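You operate a simulated robot arm through the tools that you are given. There is no shell and no other tool. Be economical: measure what you need, move in short steps, check, and stop when the job is done.

You run a simulated robot arm. Do the job below in one go: nothing can be reset, and whatever is moved stays where it is left.

TASK
Press the tare button two times.

Only the result counts: the job must be done as asked and must still hold three seconds after the hand-in. Knocking over, shifting, dropping, spilling or breaking anything else fails it.

THE ROBOT
A 6-joint arm with a two-finger parallel gripper on a trunk, on a base that drives. Base frame: it is fixed to the floor where the robot stands at the start and does not move with it; the origin is under the middle of the robot, x ahead of it, y to its left, z up; the surface under the hand at the start is at about z = 0.617. Units: m, degrees, N and s.
With the tool pointing down near the work surface it reaches from about 0.28 to 0.68 m from the robot's upright axis, wherever it stands. Its first joint turns from -166.0 to 166.0 degrees. Places, roughly: tare button [0.4, -0.1, 1]. Payload 4.1 kg.
The tool frame sits at the grasp point between the pads (the TCP): z along the fingers, y along the line on which they close. The tips reach 0.023 m beyond it. Largest opening 0.094 m; finger width 0.038, thickness 0.01; the body of the gripper, 0.054 by 0.096 m, starts 0.039 m behind the TCP.
Orientation is that of the tool frame in the base frame, as a unit quaternion [x, y, z, w]. With the fingers straight down and closing along the base's y, the tool's x points along the base's -x, its y along +y and its z along -z.

THE INTERFACE
- The arm moves only by the tool play_rows. Its argument "commands" is a list that holds one entry, the list of rows, each a list of 7 numbers: the shift along the tool's x, y, z in m, then the turn, a rotation vector about the tool's x, y, z in degrees, then the gripper command, from -1 (fully open) to 1 (shut), values between in proportion. In form: [[[x, y, z, ax, ay, az, hand], ...]]. A call has 1 to 20 rows; each row shifts and turns the commanded pose from where the row before left it, along the tool's axes as they then stand. Each row takes 0.2 s and may step no farther than 0.05 m and 8.6 degrees from the row before; otherwise, or with a gripper value out of range, the whole call is refused. A pose out of reach is approached as far as the arm can. The call stops where the force on the tool passes 40 N (or 10 N more than at its start, if that is more) or the arm is blocked; 0.2 s more then pass. Each finger travels about 0.045 m/s and halts on what it meets, pressing with about 37 N; the grip force reading is that of the motor and also rises with nothing between the fingers. The clock runs only during rows and for 0.2 s after the last one: add rows that do not move to give the fingers time. It gives the time, the measured TCP pose, the force on the tool (base axes), the opening and the grip force at its end, in the units of the frame above (readings bear some noise), with the torque about the TCP (base axes, N m) and any sound that the robot's microphone picked up.
- Cameras (640 x 400 px; columns grow to the right, rows downward): "scene" is now at [0.01, 0.1234, 1.4641]; the picture's right is [-0.51, -0.86, 0.00], its down [-0.58, 0.35, -0.74] and it looks along [0.63, -0.38, -0.67] (base axes); focal length 266 px, centre (320, 200). "wrist" rides on the gripper at [0.086, 0.016, -0.075] in the tool frame; the picture's right is [-0.18, 0.98, 0.00], its down [-0.58, -0.11, -0.81] and it looks along [-0.79, -0.15, 0.59] (tool axes); focal length 243 px, centre (320, 200). There is no depth. A picture from a camera that has moved, and an enlarged one, comes with that camera's place and axes in the base frame and with its lens.
- grab_frame(camera): a new picture of that camera. It takes no simulated time.
- move_column(by): slides the trunk up (or, below 0, down) by that many m; the arm and the scene camera ride with it, the base frame stays. It gives what a move gives, with no picture.
- steer(legs): drives the robot by 1 to 6 legs, each [ahead, turn to the left] in m and degrees, along the robot's own axes; the way and the turn of a leg run together, so that a leg with both is an arc; at most 1.5 m and 180 degrees a leg. The arm and the cameras ride along, it lands a little off, and it stops where it bumps. It gives what a move gives.
- turn_head(pan, tilt): turns the head with the scene camera to pan (to the left, within 155 degrees either way) and tilt (down, from -29 to 69), counted from straight ahead of the robot. It gives what a move gives.
- close_up(camera, box): a new picture of the part [left, top, right, bottom] of that camera's present view, enlarged. It takes no simulated time.
- hand_in(): hands the job in; it is judged then, once.

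Go step by step. Nothing tells you exact positions but the pictures and the camera data: compare them with the known pose of the tool, close in by small moves and look again before you grip or let go. The budget is 120 turns and 90 pictures, counting those below and the enlarged ones. Unless the task says otherwise, let go and move clear before handing in, and close with one line.

The tools are called after "Call:" as name(argument=value, ...) on one line, values as JSON. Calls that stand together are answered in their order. play_rows: Moves the arm, as the interface text tells. Its arguments: {"type":"object","properties":{"commands":{"type":"array"}},"required":["commands"]} The other tools are called the same way: move_column (by) slides the trunk up or down; steer (legs) drives the base; turn_head (pan, tilt) turns the head that bears the scene camera; grab_frame (camera) takes a picture; close_up (camera, box) takes an enlarged picture of a part of a camera's view; hand_in () hands the job in.

At the start:

```text
clock: 0.0
eef_pos: [0.426, -0.0612, 1.0961]
tool_rot: [0.0, 1.0, 0.0, 0.0]
contact_force: [0.2, 0.0, -0.1]
moment: [0.02, -0.02, 0.02]
opening: 0.0941
grip_force: 0.0
trunk travel left (down, up): [-0.425, 0.165]
robot x, y, heading: [-0.0006, 0.0029, 0.0]
head pan, tilt: [-31.0, 42.3]
```

scene: 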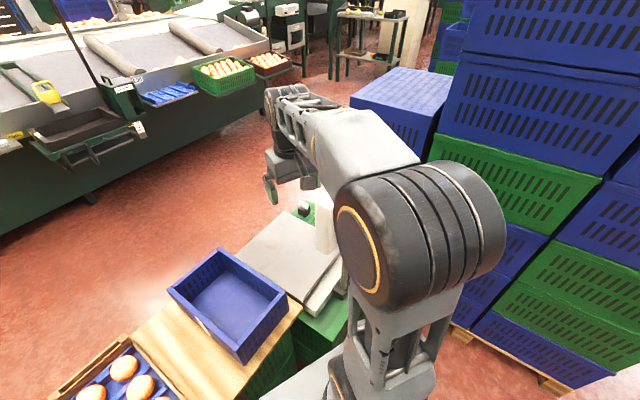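
wrist: 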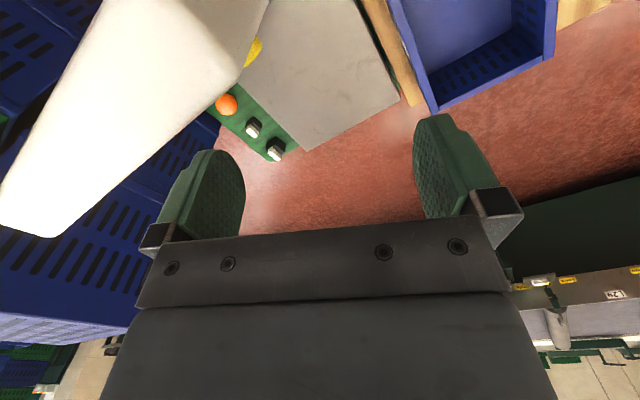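

I see a scale with a green strip bearing an orange knob and two small grey switches, plus a white column. I'll zoom in to find which one is the tare button.

Call:
close_up(camera="wrist", box=[180, 0, 340, 180])

Call:
close_up(camera="scene", box=[230, 160, 370, 330])

```text
2.22 times, centred on (260, 90) of wrist
camera zoom: at [0.3389, -0.0445, 1.1705], right [0.18, 0.98, 0.0], down [0.58, -0.11, 0.81], along [0.79, -0.15, -0.59], focal length 539 px, centre (453, 444)
```

zoom: 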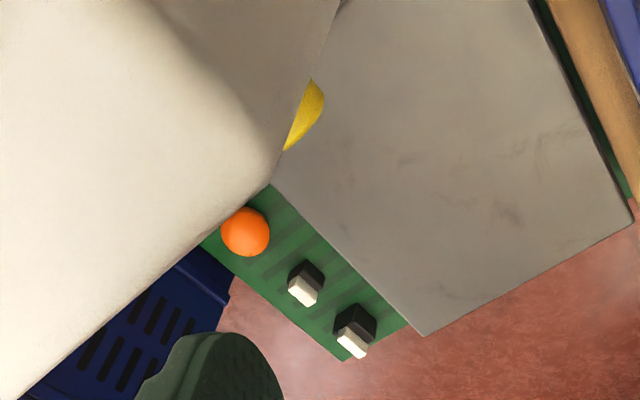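

```text
2.35 times, centred on (300, 245) of scene
camera zoom: at [0.01, 0.1234, 1.4641], right [-0.51, -0.86, 0.0], down [-0.58, 0.35, -0.74], along [0.63, -0.38, -0.67], focal length 625 px, centre (367, 94)
```

zoom: 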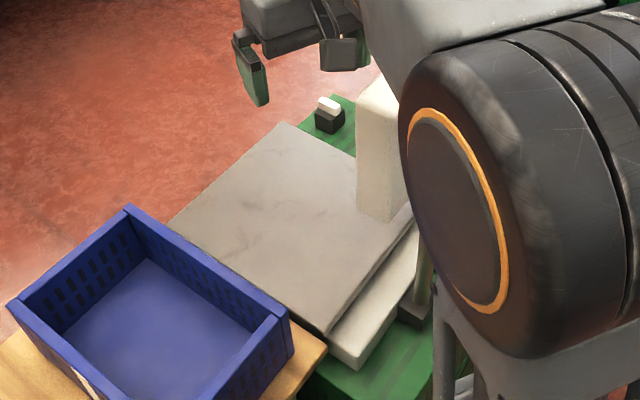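

The platform lies far away and low (about x 0.87, z 0.6); the white post probably carries a head near z 1, hidden behind the arm. I'll move the hand left and up to get a clear view.

Call:
play_rows(commands=[[[0, 0.03, -0.03, 0, 0, 0, -1], [0, 0.04, -0.02, 0, 0, 0, -1], [0, 0.04, 0, 0, 0, 0, -1], [0, 0.04, 0, 0, 0, 0, -1], [0, 0.04, 0, 0, 0, 0, -1], [0, 0.04, 0, 0, 0, 0, -1], [0, 0.04, 0, 0, 0, 0, -1]]])

Call:
grab_frame(camera="scene")

Call:
grab_frame(camera="wrist")

```text
clock: 1.6
eef_pos: [0.4247, 0.2084, 1.1438]
tool_rot: [0.0, 1.0, -0.001, 0.0]
contact_force: [-0.5, 0.8, 0.3]
moment: [0.0, -0.02, -0.01]
opening: 0.0938
grip_force: 0.1
trunk travel left (down, up): [-0.425, 0.165]
robot x, y, heading: [-0.0031, -0.0004, -0.1]
head pan, tilt: [-31.0, 42.3]
```

```text
85 pictures are left
camera scene: at [0.0101, 0.1238, 1.4641], right [-0.51, -0.86, 0.0], down [-0.58, 0.35, -0.74], along [0.63, -0.38, -0.67], focal length 266 px, centre (320, 200)
```

scene: 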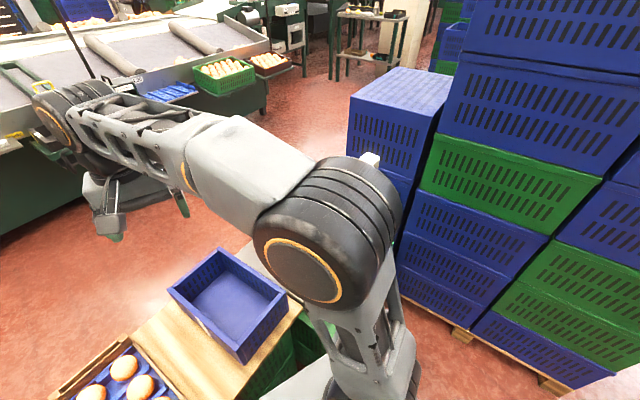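

```text
84 pictures are left
camera wrist: at [0.3385, 0.2253, 1.2193], right [0.18, 0.98, 0.0], down [0.58, -0.11, 0.81], along [0.79, -0.15, -0.59], focal length 243 px, centre (320, 200)
```

wrist: 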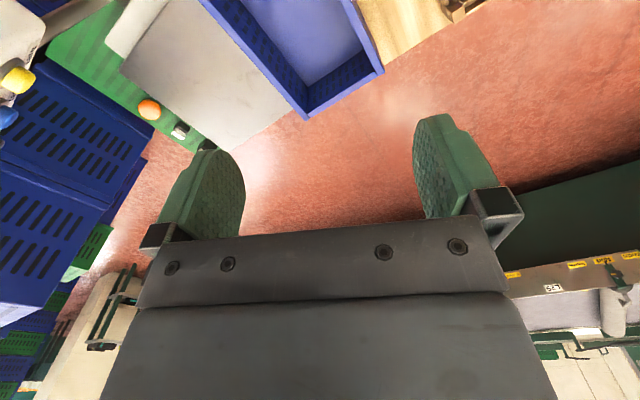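

The post at the upper left shows yellow and blue buttons. I'll zoom in on it.

Call:
close_up(camera="wrist", box=[0, 0, 200, 160])

Call:
play_rows(commands=[[[0, 0, 0, 0, 0, 8, -1], [0, 0, 0, 0, 0, 8, -1], [0, 0, 0, 0, 0, 8, -1], [0, 0, 0, 0, 0, 8, -1]]])

Call:
grab_frame(camera="wrist")

```text
2.50 times, centred on (100, 80) of wrist
camera zoom: at [0.3385, 0.2253, 1.2193], right [0.18, 0.98, 0.0], down [0.58, -0.11, 0.81], along [0.79, -0.15, -0.59], focal length 606 px, centre (870, 500)
```

zoom: 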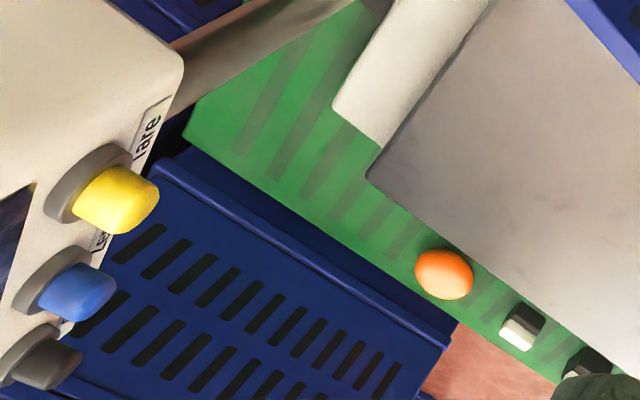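

```text
clock: 2.6
eef_pos: [0.4252, 0.2085, 1.1462]
tool_rot: [0.277, 0.961, 0.0, 0.0]
contact_force: [0.1, 0.5, -0.2]
moment: [-0.02, 0.02, 0.0]
opening: 0.094
grip_force: 0.2
trunk travel left (down, up): [-0.425, 0.165]
robot x, y, heading: [-0.0024, 0.0005, 0.3]
head pan, tilt: [-31.0, 42.3]
```

```text
82 pictures are left
camera wrist: at [0.3612, 0.2687, 1.2208], right [0.68, 0.73, 0.0], down [0.43, -0.4, 0.81], along [0.59, -0.55, -0.59], focal length 243 px, centre (320, 200)
```

wrist: 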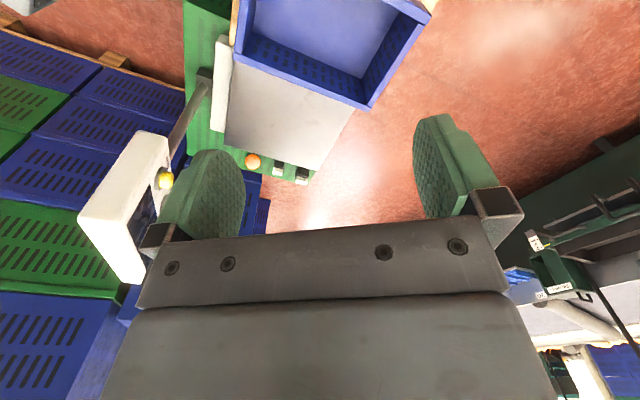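

The white indicator head has buttons on its left-facing side; yellow appears labelled "Tare". I'll turn further to see its face and labels properly.

Call:
play_rows(commands=[[[0, 0, 0, 0, 0, 8, -1], [0, 0, 0, 0, 0, 8, -1], [0, 0, 0, 0, 0, 8, -1], [0, 0, 0, 0, 0, 8, -1]]])

Call:
grab_frame(camera="wrist")

```text
clock: 3.6
eef_pos: [0.4264, 0.2091, 1.1462]
tool_rot: [0.532, 0.847, 0.0, 0.0]
contact_force: [0.2, 0.3, 0.3]
moment: [-0.03, 0.01, -0.01]
opening: 0.094
grip_force: 0.1
trunk travel left (down, up): [-0.425, 0.165]
robot x, y, heading: [0.0024, -0.0003, 0.0]
head pan, tilt: [-31.0, 42.3]
```

```text
81 pictures are left
camera wrist: at [0.403, 0.2941, 1.2206], right [0.96, 0.26, 0.0], down [0.16, -0.57, 0.81], along [0.21, -0.78, -0.59], focal length 243 px, centre (320, 200)
```

wrist: 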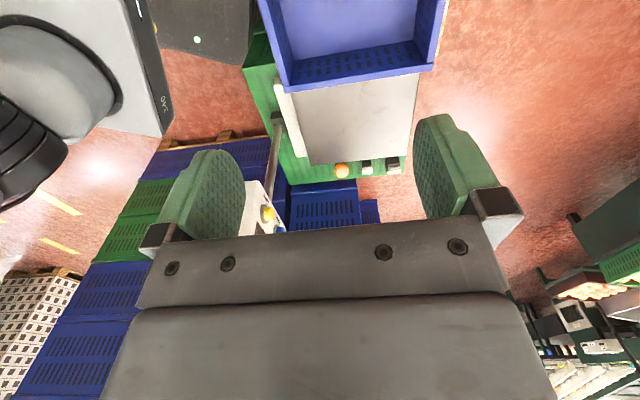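

Triangulating the yellow button's tip gives about (0.41, -0.094, 0.975), matching the hint. Now I need the facing and the label.

Call:
close_up(camera="wrist", box=[220, 160, 320, 240])

Call:
play_rows(commands=[[[0, 0, -0.03, 0, 8, 0, -1], [0, 0, -0.03, 0, 8, 0, -1], [0, 0, 0, 0, 8, 0, -1]]])

Call:
grab_frame(camera="wrist")

```text
5.00 times, centred on (270, 200) of wrist
camera zoom: at [0.403, 0.2941, 1.2206], right [0.96, 0.26, 0.0], down [0.16, -0.57, 0.81], along [0.21, -0.78, -0.59], focal length 1213 px, centre (570, 200)
```

zoom: 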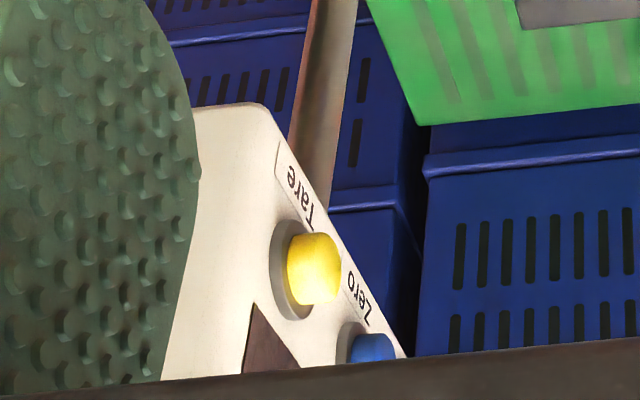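

```text
clock: 4.4
eef_pos: [0.4284, 0.2044, 1.2072]
tool_rot: [0.518, 0.829, 0.111, -0.177]
contact_force: [0.9, 0.1, -0.5]
moment: [-0.02, 0.02, -0.02]
opening: 0.0939
grip_force: 0.1
trunk travel left (down, up): [-0.425, 0.165]
robot x, y, heading: [0.0001, 0.0005, -0.1]
head pan, tilt: [-31.0, 42.3]
```

```text
79 pictures are left
camera wrist: at [0.4208, 0.2546, 1.3099], right [0.96, 0.28, -0.08], down [0.28, -0.82, 0.5], along [0.08, -0.5, -0.86], focal length 243 px, centre (320, 200)
```

wrist: 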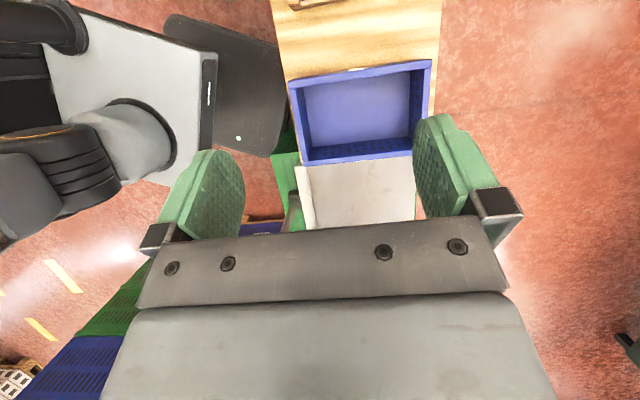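

Yellow sits next to the "Tare" label; blue next to "Zero". The panel seems to face +x (away from me), so I'll undo the tilt, go out to larger x and look back at it.

Call:
play_rows(commands=[[[0, 0, 0, 0, -8, 0, -1], [0, 0, 0, 0, -8, 0, -1], [0, 0, 0, 0, -8, 0, -1], [-0.033, 0.0375, 0.01, 0, 0, 0, -1], [-0.033, 0.0375, 0.01, 0, 0, 0, -1], [-0.033, 0.0375, 0.01, 0, 0, 0, -1], [-0.033, 0.0375, 0.01, 0, 0, 0, -1], [0, 0, 0, 0, 0, 8, -1], [0, 0, 0, 0, 0, 8, -1], [0, 0, 0, 0, 0, 8, -1], [0, 0, 0, 0, 0, 8, -1], [0, 0, 0, 0, 0, 8, -1], [0, 0, 0, 0, 0, 8, -1], [0, 0, 0, 0, 0, 8, -1]]])

Call:
grab_frame(camera="wrist")

```text
refused: row 4 steps farther than a row can; nothing moved
```

```text
78 pictures are left
camera wrist: at [0.4208, 0.2546, 1.3099], right [0.96, 0.28, -0.08], down [0.28, -0.82, 0.5], along [0.08, -0.5, -0.86], focal length 243 px, centre (320, 200)
```

wrist: 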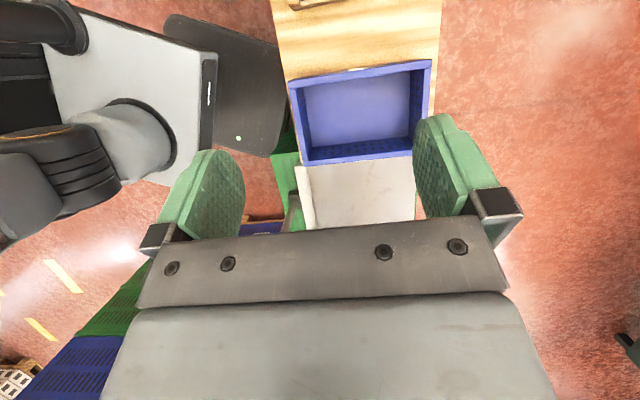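

The step was slightly too long, so I'll redo it with smaller ones.

Call:
play_rows(commands=[[[0, 0, 0, 0, -8, 0, -1], [0, 0, 0, 0, -8, 0, -1], [0, 0, 0, 0, -8, 0, -1], [-0.026, 0.03, 0.01, 0, 0, 0, -1], [-0.026, 0.03, 0.01, 0, 0, 0, -1], [-0.026, 0.03, 0.01, 0, 0, 0, -1], [-0.026, 0.03, 0.01, 0, 0, 0, -1], [-0.026, 0.03, 0.0, 0, 0, 0, -1], [0, 0, 0, 0, 0, 8, -1], [0, 0, 0, 0, 0, 8, -1], [0, 0, 0, 0, 0, 8, -1], [0, 0, 0, 0, 0, 8, -1], [0, 0, 0, 0, 0, 8, -1], [0, 0, 0, 0, 0, 8, -1], [0, 0, 0, 0, 0, 8, -1]]])

Call:
grab_frame(camera="wrist")

```text
clock: 7.6
eef_pos: [0.595, 0.1533, 1.157]
tool_rot: [0.866, 0.499, 0.0, 0.0]
contact_force: [0.5, -0.4, 0.0]
moment: [0.03, 0.0, 0.03]
opening: 0.0937
grip_force: 0.1
out of reach, approached as far as the arm can: row 8
trunk travel left (down, up): [-0.425, 0.165]
robot x, y, heading: [-0.0016, -0.0018, 0.3]
head pan, tilt: [-31.0, 42.3]
```

```text
77 pictures are left
camera wrist: at [0.6522, 0.2199, 1.2306], right [0.76, -0.65, 0.0], down [-0.39, -0.45, 0.81], along [-0.53, -0.61, -0.59], focal length 243 px, centre (320, 200)
```

wrist: 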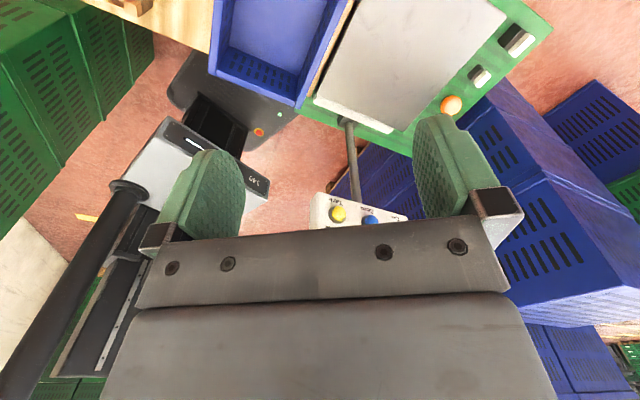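

Now the panel shows between the fingers.

Call:
close_up(camera="wrist", box=[300, 170, 420, 240])

```text
5.33 times, centred on (360, 205) of wrist
camera zoom: at [0.6522, 0.2199, 1.2306], right [0.76, -0.65, 0.0], down [-0.39, -0.45, 0.81], along [-0.53, -0.61, -0.59], focal length 1294 px, centre (107, 173)
```

zoom: 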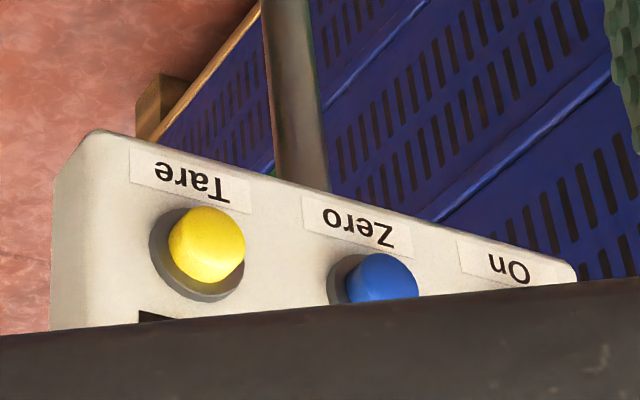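

Confirmed: yellow is "Tare", its tip at about (0.413, -0.105, 0.967), and its vertical panel faces roughly (0.93, 0.36, 0). I'll raise the trunk for forearm clearance, align the tool with the panel, shut the fingers and tilt so the tips point toward it.

Call:
move_column(by=0.12)

Call:
play_rows(commands=[[[0, 0, 0, 0, 0, 8, 1], [0, 0, 0, 0, 0, 8, 1], [0, 0, 0, 0, 0, 8, 1], [0, 0, 0, 0, 0, 8, 1], [0, 0, 0, 0, 0, 7, 1], [-0.023, 0.0175, 0.025, 0, 0, 0, 1], [-0.023, 0.0175, 0.025, 0, 0, 0, 1], [-0.023, 0.0175, 0.025, 0, 0, 0, 1], [-0.023, 0.0175, 0.025, 0, 0, 0, 1], [-0.023, 0.0175, 0.025, 0, 0, 0, 1]]])

Call:
grab_frame(camera="wrist")

Call:
grab_frame(camera="scene")

```text
clock: 9.1
eef_pos: [0.5955, 0.1526, 1.2763]
tool_rot: [0.866, 0.5, 0.0, 0.0]
contact_force: [-0.5, -0.3, 0.0]
moment: [0.02, -0.01, -0.01]
opening: 0.0941
grip_force: 0.1
trunk travel left (down, up): [-0.545, 0.045]
robot x, y, heading: [-0.0015, -0.0016, -0.1]
head pan, tilt: [-31.0, 42.3]
```

```text
clock: 11.3
eef_pos: [0.5242, 0.0119, 1.1522]
tool_rot: [0.983, 0.182, 0.001, 0.0]
contact_force: [-0.6, -0.3, -0.9]
moment: [-0.02, -0.01, 0.0]
opening: 0.0001
grip_force: 36.8
out of reach, approached as far as the arm can: row 5
trunk travel left (down, up): [-0.545, 0.045]
robot x, y, heading: [0.002, 0.0003, 0.1]
head pan, tilt: [-31.0, 42.3]
```

```text
75 pictures are left
camera wrist: at [0.6105, 0.0287, 1.2255], right [0.18, -0.98, 0.0], down [-0.58, -0.11, 0.81], along [-0.79, -0.14, -0.59], focal length 243 px, centre (320, 200)
```

wrist: 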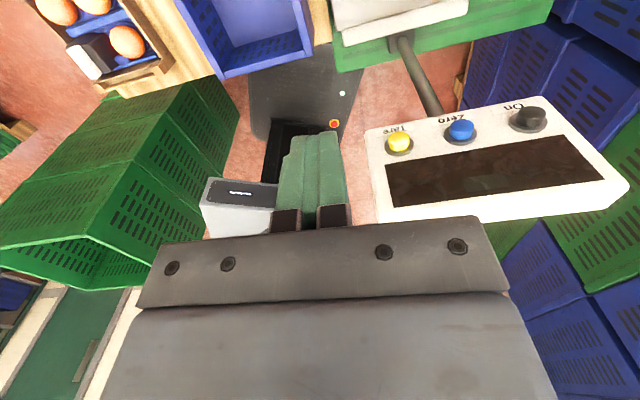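

```text
74 pictures are left
camera scene: at [0.01, 0.1231, 1.5842], right [-0.51, -0.86, 0.0], down [-0.58, 0.35, -0.74], along [0.63, -0.38, -0.67], focal length 266 px, centre (320, 200)
```

scene: 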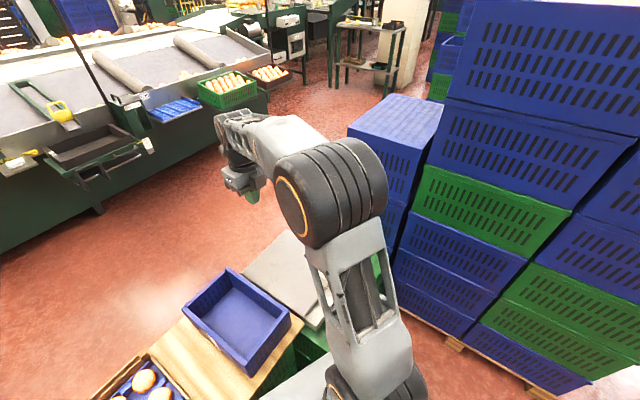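

The view agrees: the yellow tip is at about (0.417, -0.110, 0.967). I'll move down in front of it with clearance, then tilt.

Call:
play_rows(commands=[[[-0.0107, 0.0145, 0.035, 0, 0, 0, 1], [-0.0107, 0.0145, 0.035, 0, 0, 0, 1], [-0.0107, 0.0145, 0.035, 0, 0, 0, 1], [-0.0107, 0.0145, 0.035, 0, 0, 0, 1], [-0.0107, 0.0145, 0.035, 0, 0, 0, 1], [0, 0, 0, 0, -8, 0, 1], [0, 0, 0, 0, -8, 0, 1], [0, 0, 0, 0, -8, 0, 1], [0, 0, 0, 0, -8, 0, 1]]])

Call:
grab_frame(camera="wrist")

Call:
grab_frame(camera="scene")

```text
clock: 13.3
eef_pos: [0.5001, -0.0734, 0.9755]
tool_rot: [0.945, 0.175, -0.272, 0.05]
contact_force: [-0.2, -0.1, -0.2]
moment: [0.0, -0.01, -0.02]
opening: 0.0001
grip_force: 37.1
trunk travel left (down, up): [-0.545, 0.045]
robot x, y, heading: [0.0001, -0.0025, 0.1]
head pan, tilt: [-31.0, 42.3]
```

```text
73 pictures are left
camera wrist: at [0.611, -0.0483, 0.9931], right [0.21, -0.97, 0.1], down [-0.1, 0.08, 0.99], along [-0.97, -0.21, -0.08], focal length 243 px, centre (320, 200)
```

wrist: 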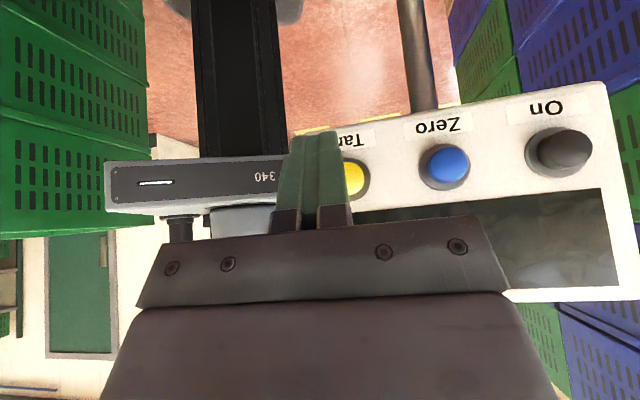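

```text
72 pictures are left
camera scene: at [0.0103, 0.1235, 1.5841], right [-0.51, -0.86, 0.0], down [-0.58, 0.35, -0.74], along [0.63, -0.38, -0.67], focal length 266 px, centre (320, 200)
```

scene: 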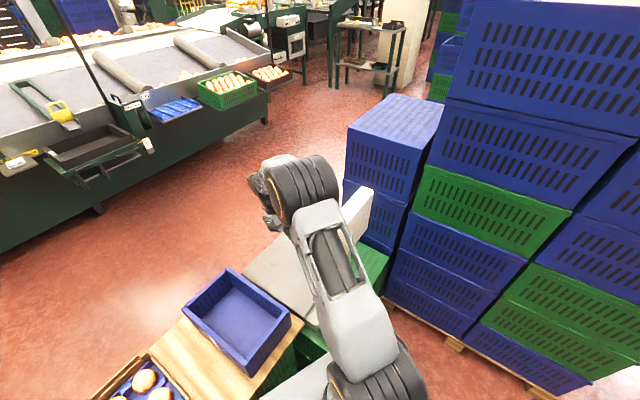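

The fingers are slightly left of the button (about 6 mm along the row) and at the right height. I'll close in 45 mm along the panel normal while correcting that, then look again.

Call:
play_rows(commands=[[[-0.0127, 0.003, 0.008, 0, 0, 0, 1], [-0.0127, 0.0035, 0.008, 0, 0, 0, 1], [-0.0127, 0, 0.008, 0, 0, 0, 1]]])

Call:
grab_frame(camera="wrist")

Call:
close_up(camera="scene", box=[220, 120, 420, 260])

```text
clock: 14.1
eef_pos: [0.4585, -0.0957, 0.975]
tool_rot: [0.945, 0.175, -0.271, 0.051]
contact_force: [0.8, -0.8, -0.9]
moment: [-0.03, 0.0, 0.02]
opening: 0.0
grip_force: 36.7
trunk travel left (down, up): [-0.545, 0.045]
robot x, y, heading: [0.0005, 0.0018, 0.0]
head pan, tilt: [-31.0, 42.3]
```

```text
71 pictures are left
camera wrist: at [0.5698, -0.0693, 0.993], right [0.21, -0.97, 0.1], down [-0.1, 0.08, 0.99], along [-0.97, -0.21, -0.08], focal length 243 px, centre (320, 200)
```

wrist: 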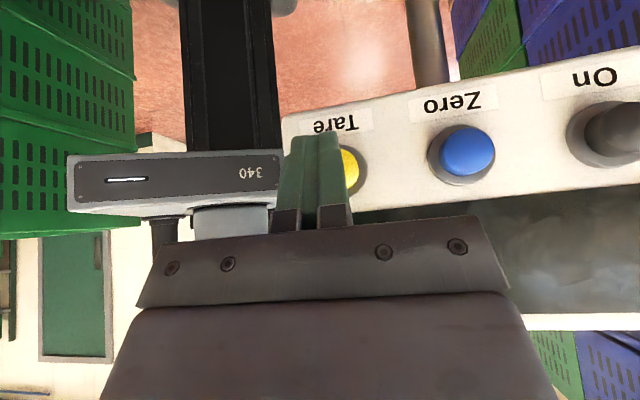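

```text
2.86 times, centred on (320, 190) of scene
camera zoom: at [0.0099, 0.1233, 1.5841], right [-0.51, -0.86, 0.0], down [-0.58, 0.35, -0.74], along [0.63, -0.38, -0.67], focal length 759 px, centre (320, 229)
```

zoom: 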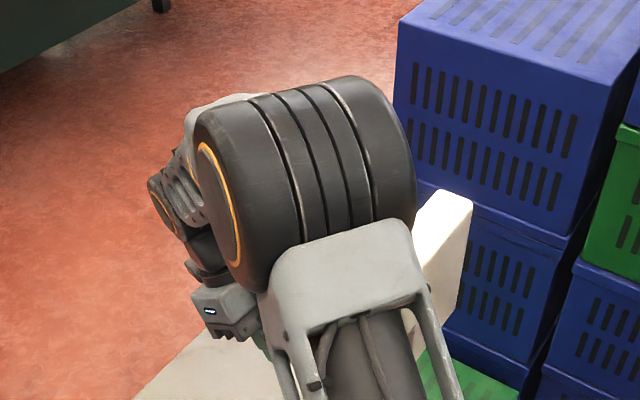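

Lateral alignment is now within about 2 mm and the gap is about 2 cm. I'll lower 3 mm and approach in small steps, watching force and sound.

Call:
play_rows(commands=[[[0.0016, 0.001, 0.0025, 0, 0, 0, 1], [-0.0042, 0, 0.00265, 0, 0, 0, 1], [-0.0042, 0, 0.00265, 0, 0, 0, 1], [-0.0025, 0, 0.0016, 0, 0, 0, 1], [0, 0, 0, 0, 0, 0, 1]]])

Call:
close_up(camera="wrist", box=[240, 90, 420, 220])

```text
clock: 15.3
eef_pos: [0.4489, -0.1021, 0.9741]
tool_rot: [0.945, 0.175, -0.271, 0.05]
contact_force: [0.8, -0.7, 0.2]
moment: [0.0, -0.01, 0.0]
opening: 0.0001
grip_force: 37.1
trunk travel left (down, up): [-0.545, 0.045]
robot x, y, heading: [-0.0011, 0.0012, -0.1]
head pan, tilt: [-31.0, 42.3]
```

```text
3.08 times, centred on (330, 155) of wrist
camera zoom: at [0.5592, -0.0758, 0.9911], right [0.21, -0.97, 0.1], down [-0.1, 0.08, 0.99], along [-0.97, -0.21, -0.08], focal length 746 px, centre (289, 338)
```

zoom: 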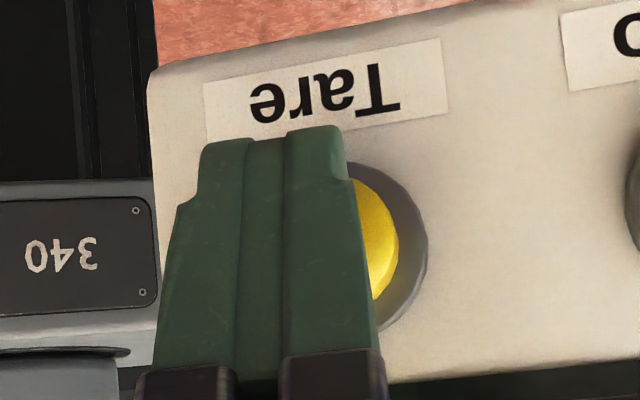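

The image shows the button centre about 11 mm farther along the row than the fingertips, which I trust over the rounded axes. I'll back off a little and shift by that.

Call:
play_rows(commands=[[[0.0042, 0, -0.00265, 0, 0, 0, 1], [0, 0.011, 0, 0, 0, 0, 1], [0, 0, 0, 0, 0, 0, 1]]])

Call:
close_up(camera="wrist", box=[240, 90, 420, 220])

```text
clock: 16.1
eef_pos: [0.4572, -0.1085, 0.9725]
tool_rot: [0.945, 0.175, -0.271, 0.051]
contact_force: [-0.8, -0.1, 0.1]
moment: [0.02, -0.01, -0.03]
opening: 0.0
grip_force: 37.1
trunk travel left (down, up): [-0.545, 0.045]
robot x, y, heading: [0.0026, -0.001, 0.1]
head pan, tilt: [-31.0, 42.3]
```

```text
3.08 times, centred on (330, 155) of wrist
camera zoom: at [0.5677, -0.0844, 0.9901], right [0.21, -0.97, 0.1], down [-0.1, 0.08, 0.99], along [-0.97, -0.21, -0.08], focal length 746 px, centre (289, 338)
```

zoom: 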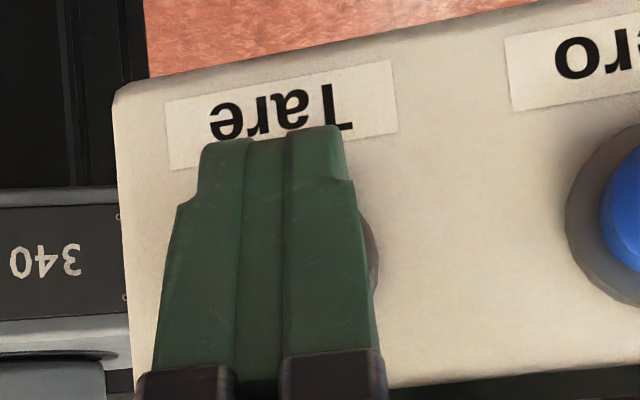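

Nearly centred; 3 mm more, then approach to contact gradually.

Call:
play_rows(commands=[[[0, 0.003, 0, 0, 0, 0, 1], [-0.0034, 0, 0.0021, 0, 0, 0, 1], [-0.0034, 0, 0.0021, 0, 0, 0, 1], [-0.0017, 0, 0.00106, 0, 0, 0, 1], [0, 0, 0, 0, 0, 0, 1]]])

Call:
close_up(camera="wrist", box=[240, 90, 420, 220])

```text
clock: 17.3
eef_pos: [0.4488, -0.1148, 0.9724]
tool_rot: [0.945, 0.175, -0.271, 0.05]
contact_force: [0.1, -0.5, 0.3]
moment: [0.0, -0.02, -0.02]
opening: 0.0001
grip_force: 37.3
trunk travel left (down, up): [-0.545, 0.045]
robot x, y, heading: [0.0011, 0.0008, 0.0]
head pan, tilt: [-31.0, 42.3]
```

```text
3.08 times, centred on (330, 155) of wrist
camera zoom: at [0.5598, -0.0905, 0.9899], right [0.21, -0.97, 0.1], down [-0.1, 0.08, 0.99], along [-0.97, -0.21, -0.08], focal length 746 px, centre (289, 338)
```

zoom: 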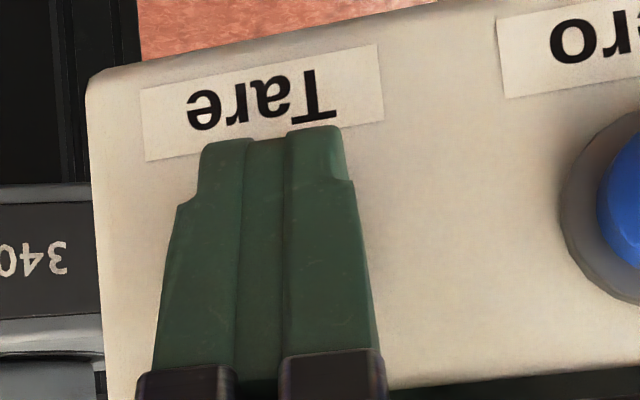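

Well centred now. Next, 1.5 mm steps toward contact.

Call:
play_rows(commands=[[[-0.00127, 0, 0.0008, 0, 0, 0, 1], [-0.00127, 0, 0.0008, 0, 0, 0, 1], [-0.00127, 0, 0.0008, 0, 0, 0, 1]]])

```text
clock: 18.1
eef_pos: [0.4448, -0.1163, 0.9723]
tool_rot: [0.945, 0.176, -0.271, 0.051]
contact_force: [2.1, 1.2, 0.6]
moment: [-0.02, 0.0, -0.05]
opening: 0.0
grip_force: 37.3
trunk travel left (down, up): [-0.545, 0.045]
robot x, y, heading: [-0.0019, 0.0009, 0.2]
head pan, tilt: [-31.0, 42.3]
```

Contact is beginning (about 2 N along the normal). I'll continue 1 mm at a time.

Call:
play_rows(commands=[[[-0.00085, 0, 0.00053, 0, 0, 0, 1], [-0.00085, 0, 0.00053, 0, 0, 0, 1]]])

```text
clock: 18.7
eef_pos: [0.4432, -0.1191, 0.9731]
tool_rot: [0.945, 0.175, -0.271, 0.05]
contact_force: [2.6, 1.6, -0.6]
moment: [0.03, -0.03, -0.08]
opening: 0.0002
grip_force: 36.5
trunk travel left (down, up): [-0.545, 0.045]
robot x, y, heading: [-0.002, 0.0022, 0.1]
head pan, tilt: [-31.0, 42.3]
heard: click
```

A click was heard: the first press. I'll back off fully to release the button.

Call:
play_rows(commands=[[[0.0034, 0, -0.0021, 0, 0, 0, 1], [0.0034, 0, -0.0021, 0, 0, 0, 1], [0.0034, 0, -0.0021, 0, 0, 0, 1], [0, 0, 0, 0, 0, 0, 1], [0, 0, 0, 0, 0, 0, 1]]])

Call:
grab_frame(camera="wrist")

```text
clock: 19.9
eef_pos: [0.4536, -0.1148, 0.9726]
tool_rot: [0.945, 0.176, -0.271, 0.051]
contact_force: [0.0, 0.9, -0.9]
moment: [0.03, 0.01, -0.01]
opening: 0.0
grip_force: 37.0
trunk travel left (down, up): [-0.545, 0.045]
robot x, y, heading: [0.0009, 0.0046, -0.2]
head pan, tilt: [-31.0, 42.3]
```

```text
66 pictures are left
camera wrist: at [0.5649, -0.0899, 0.9902], right [0.21, -0.97, 0.1], down [-0.1, 0.08, 0.99], along [-0.97, -0.21, -0.08], focal length 243 px, centre (320, 200)
```

wrist: 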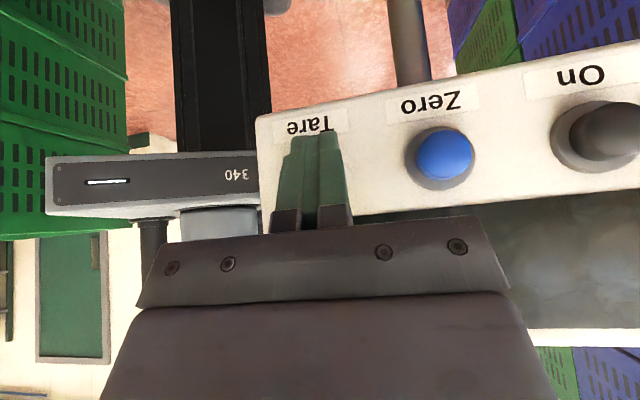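

Released, and the head hasn't shifted. Now the second press along the same path.

Call:
play_rows(commands=[[[-0.0034, 0, 0.0021, 0, 0, 0, 1], [-0.0034, 0, 0.0021, 0, 0, 0, 1], [-0.00127, 0, 0.0008, 0, 0, 0, 1], [-0.00127, 0, 0.0008, 0, 0, 0, 1], [-0.00086, 0, 0.0005, 0, 0, 0, 1]]])

```text
clock: 21.1
eef_pos: [0.4441, -0.1181, 0.9736]
tool_rot: [0.945, 0.175, -0.272, 0.05]
contact_force: [2.0, 0.4, 0.4]
moment: [0.03, -0.01, 0.0]
opening: 0.0
grip_force: 36.6
trunk travel left (down, up): [-0.545, 0.045]
robot x, y, heading: [-0.0002, 0.0026, -0.2]
head pan, tilt: [-31.0, 42.3]
heard: click
```

A second click was heard. I'll retreat straight away from the panel and clear.

Call:
play_rows(commands=[[[0.0085, 0, -0.0053, 0, 0, 0, 1], [0.017, 0, -0.0106, 0, 0, 0, 1], [0.025, 0, -0.016, 0, 0, 0, 1], [0.025, 0, -0.016, 0, 0, 0, 1], [0, 0, 0, 0, 0, 0, 0.3], [0, 0, 0, 0, 0, 0, 0.3]]])

Call:
grab_frame(camera="wrist")

```text
clock: 22.5
eef_pos: [0.5264, -0.0856, 0.9742]
tool_rot: [0.945, 0.176, -0.271, 0.051]
contact_force: [0.1, 0.6, -0.9]
moment: [-0.02, -0.01, -0.04]
opening: 0.0328
grip_force: 0.1
trunk travel left (down, up): [-0.545, 0.045]
robot x, y, heading: [-0.0033, 0.0007, 0.2]
head pan, tilt: [-31.0, 42.3]
```

```text
65 pictures are left
camera wrist: at [0.6376, -0.0604, 0.9908], right [0.21, -0.97, 0.1], down [-0.1, 0.08, 0.99], along [-0.97, -0.21, -0.08], focal length 243 px, centre (320, 200)
```

wrist: 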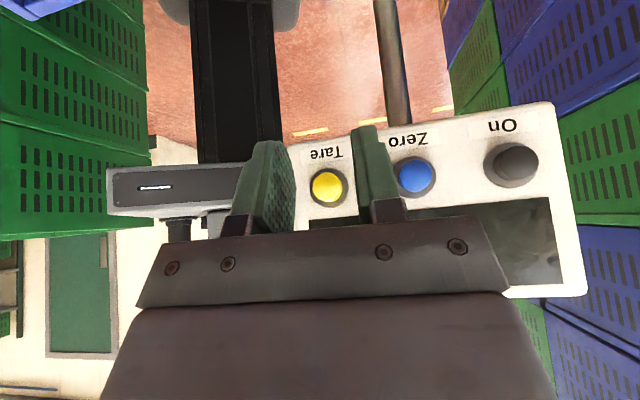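

The hand is clear, the button is out again, and the panel is undisturbed after two clicks. I'm handing in.

Call:
hand_in()

```text
The job is handed in.
```

I pressed the yellow Tare button twice, with one click heard for each press. The arm is clear of the panel and the job is handed in.
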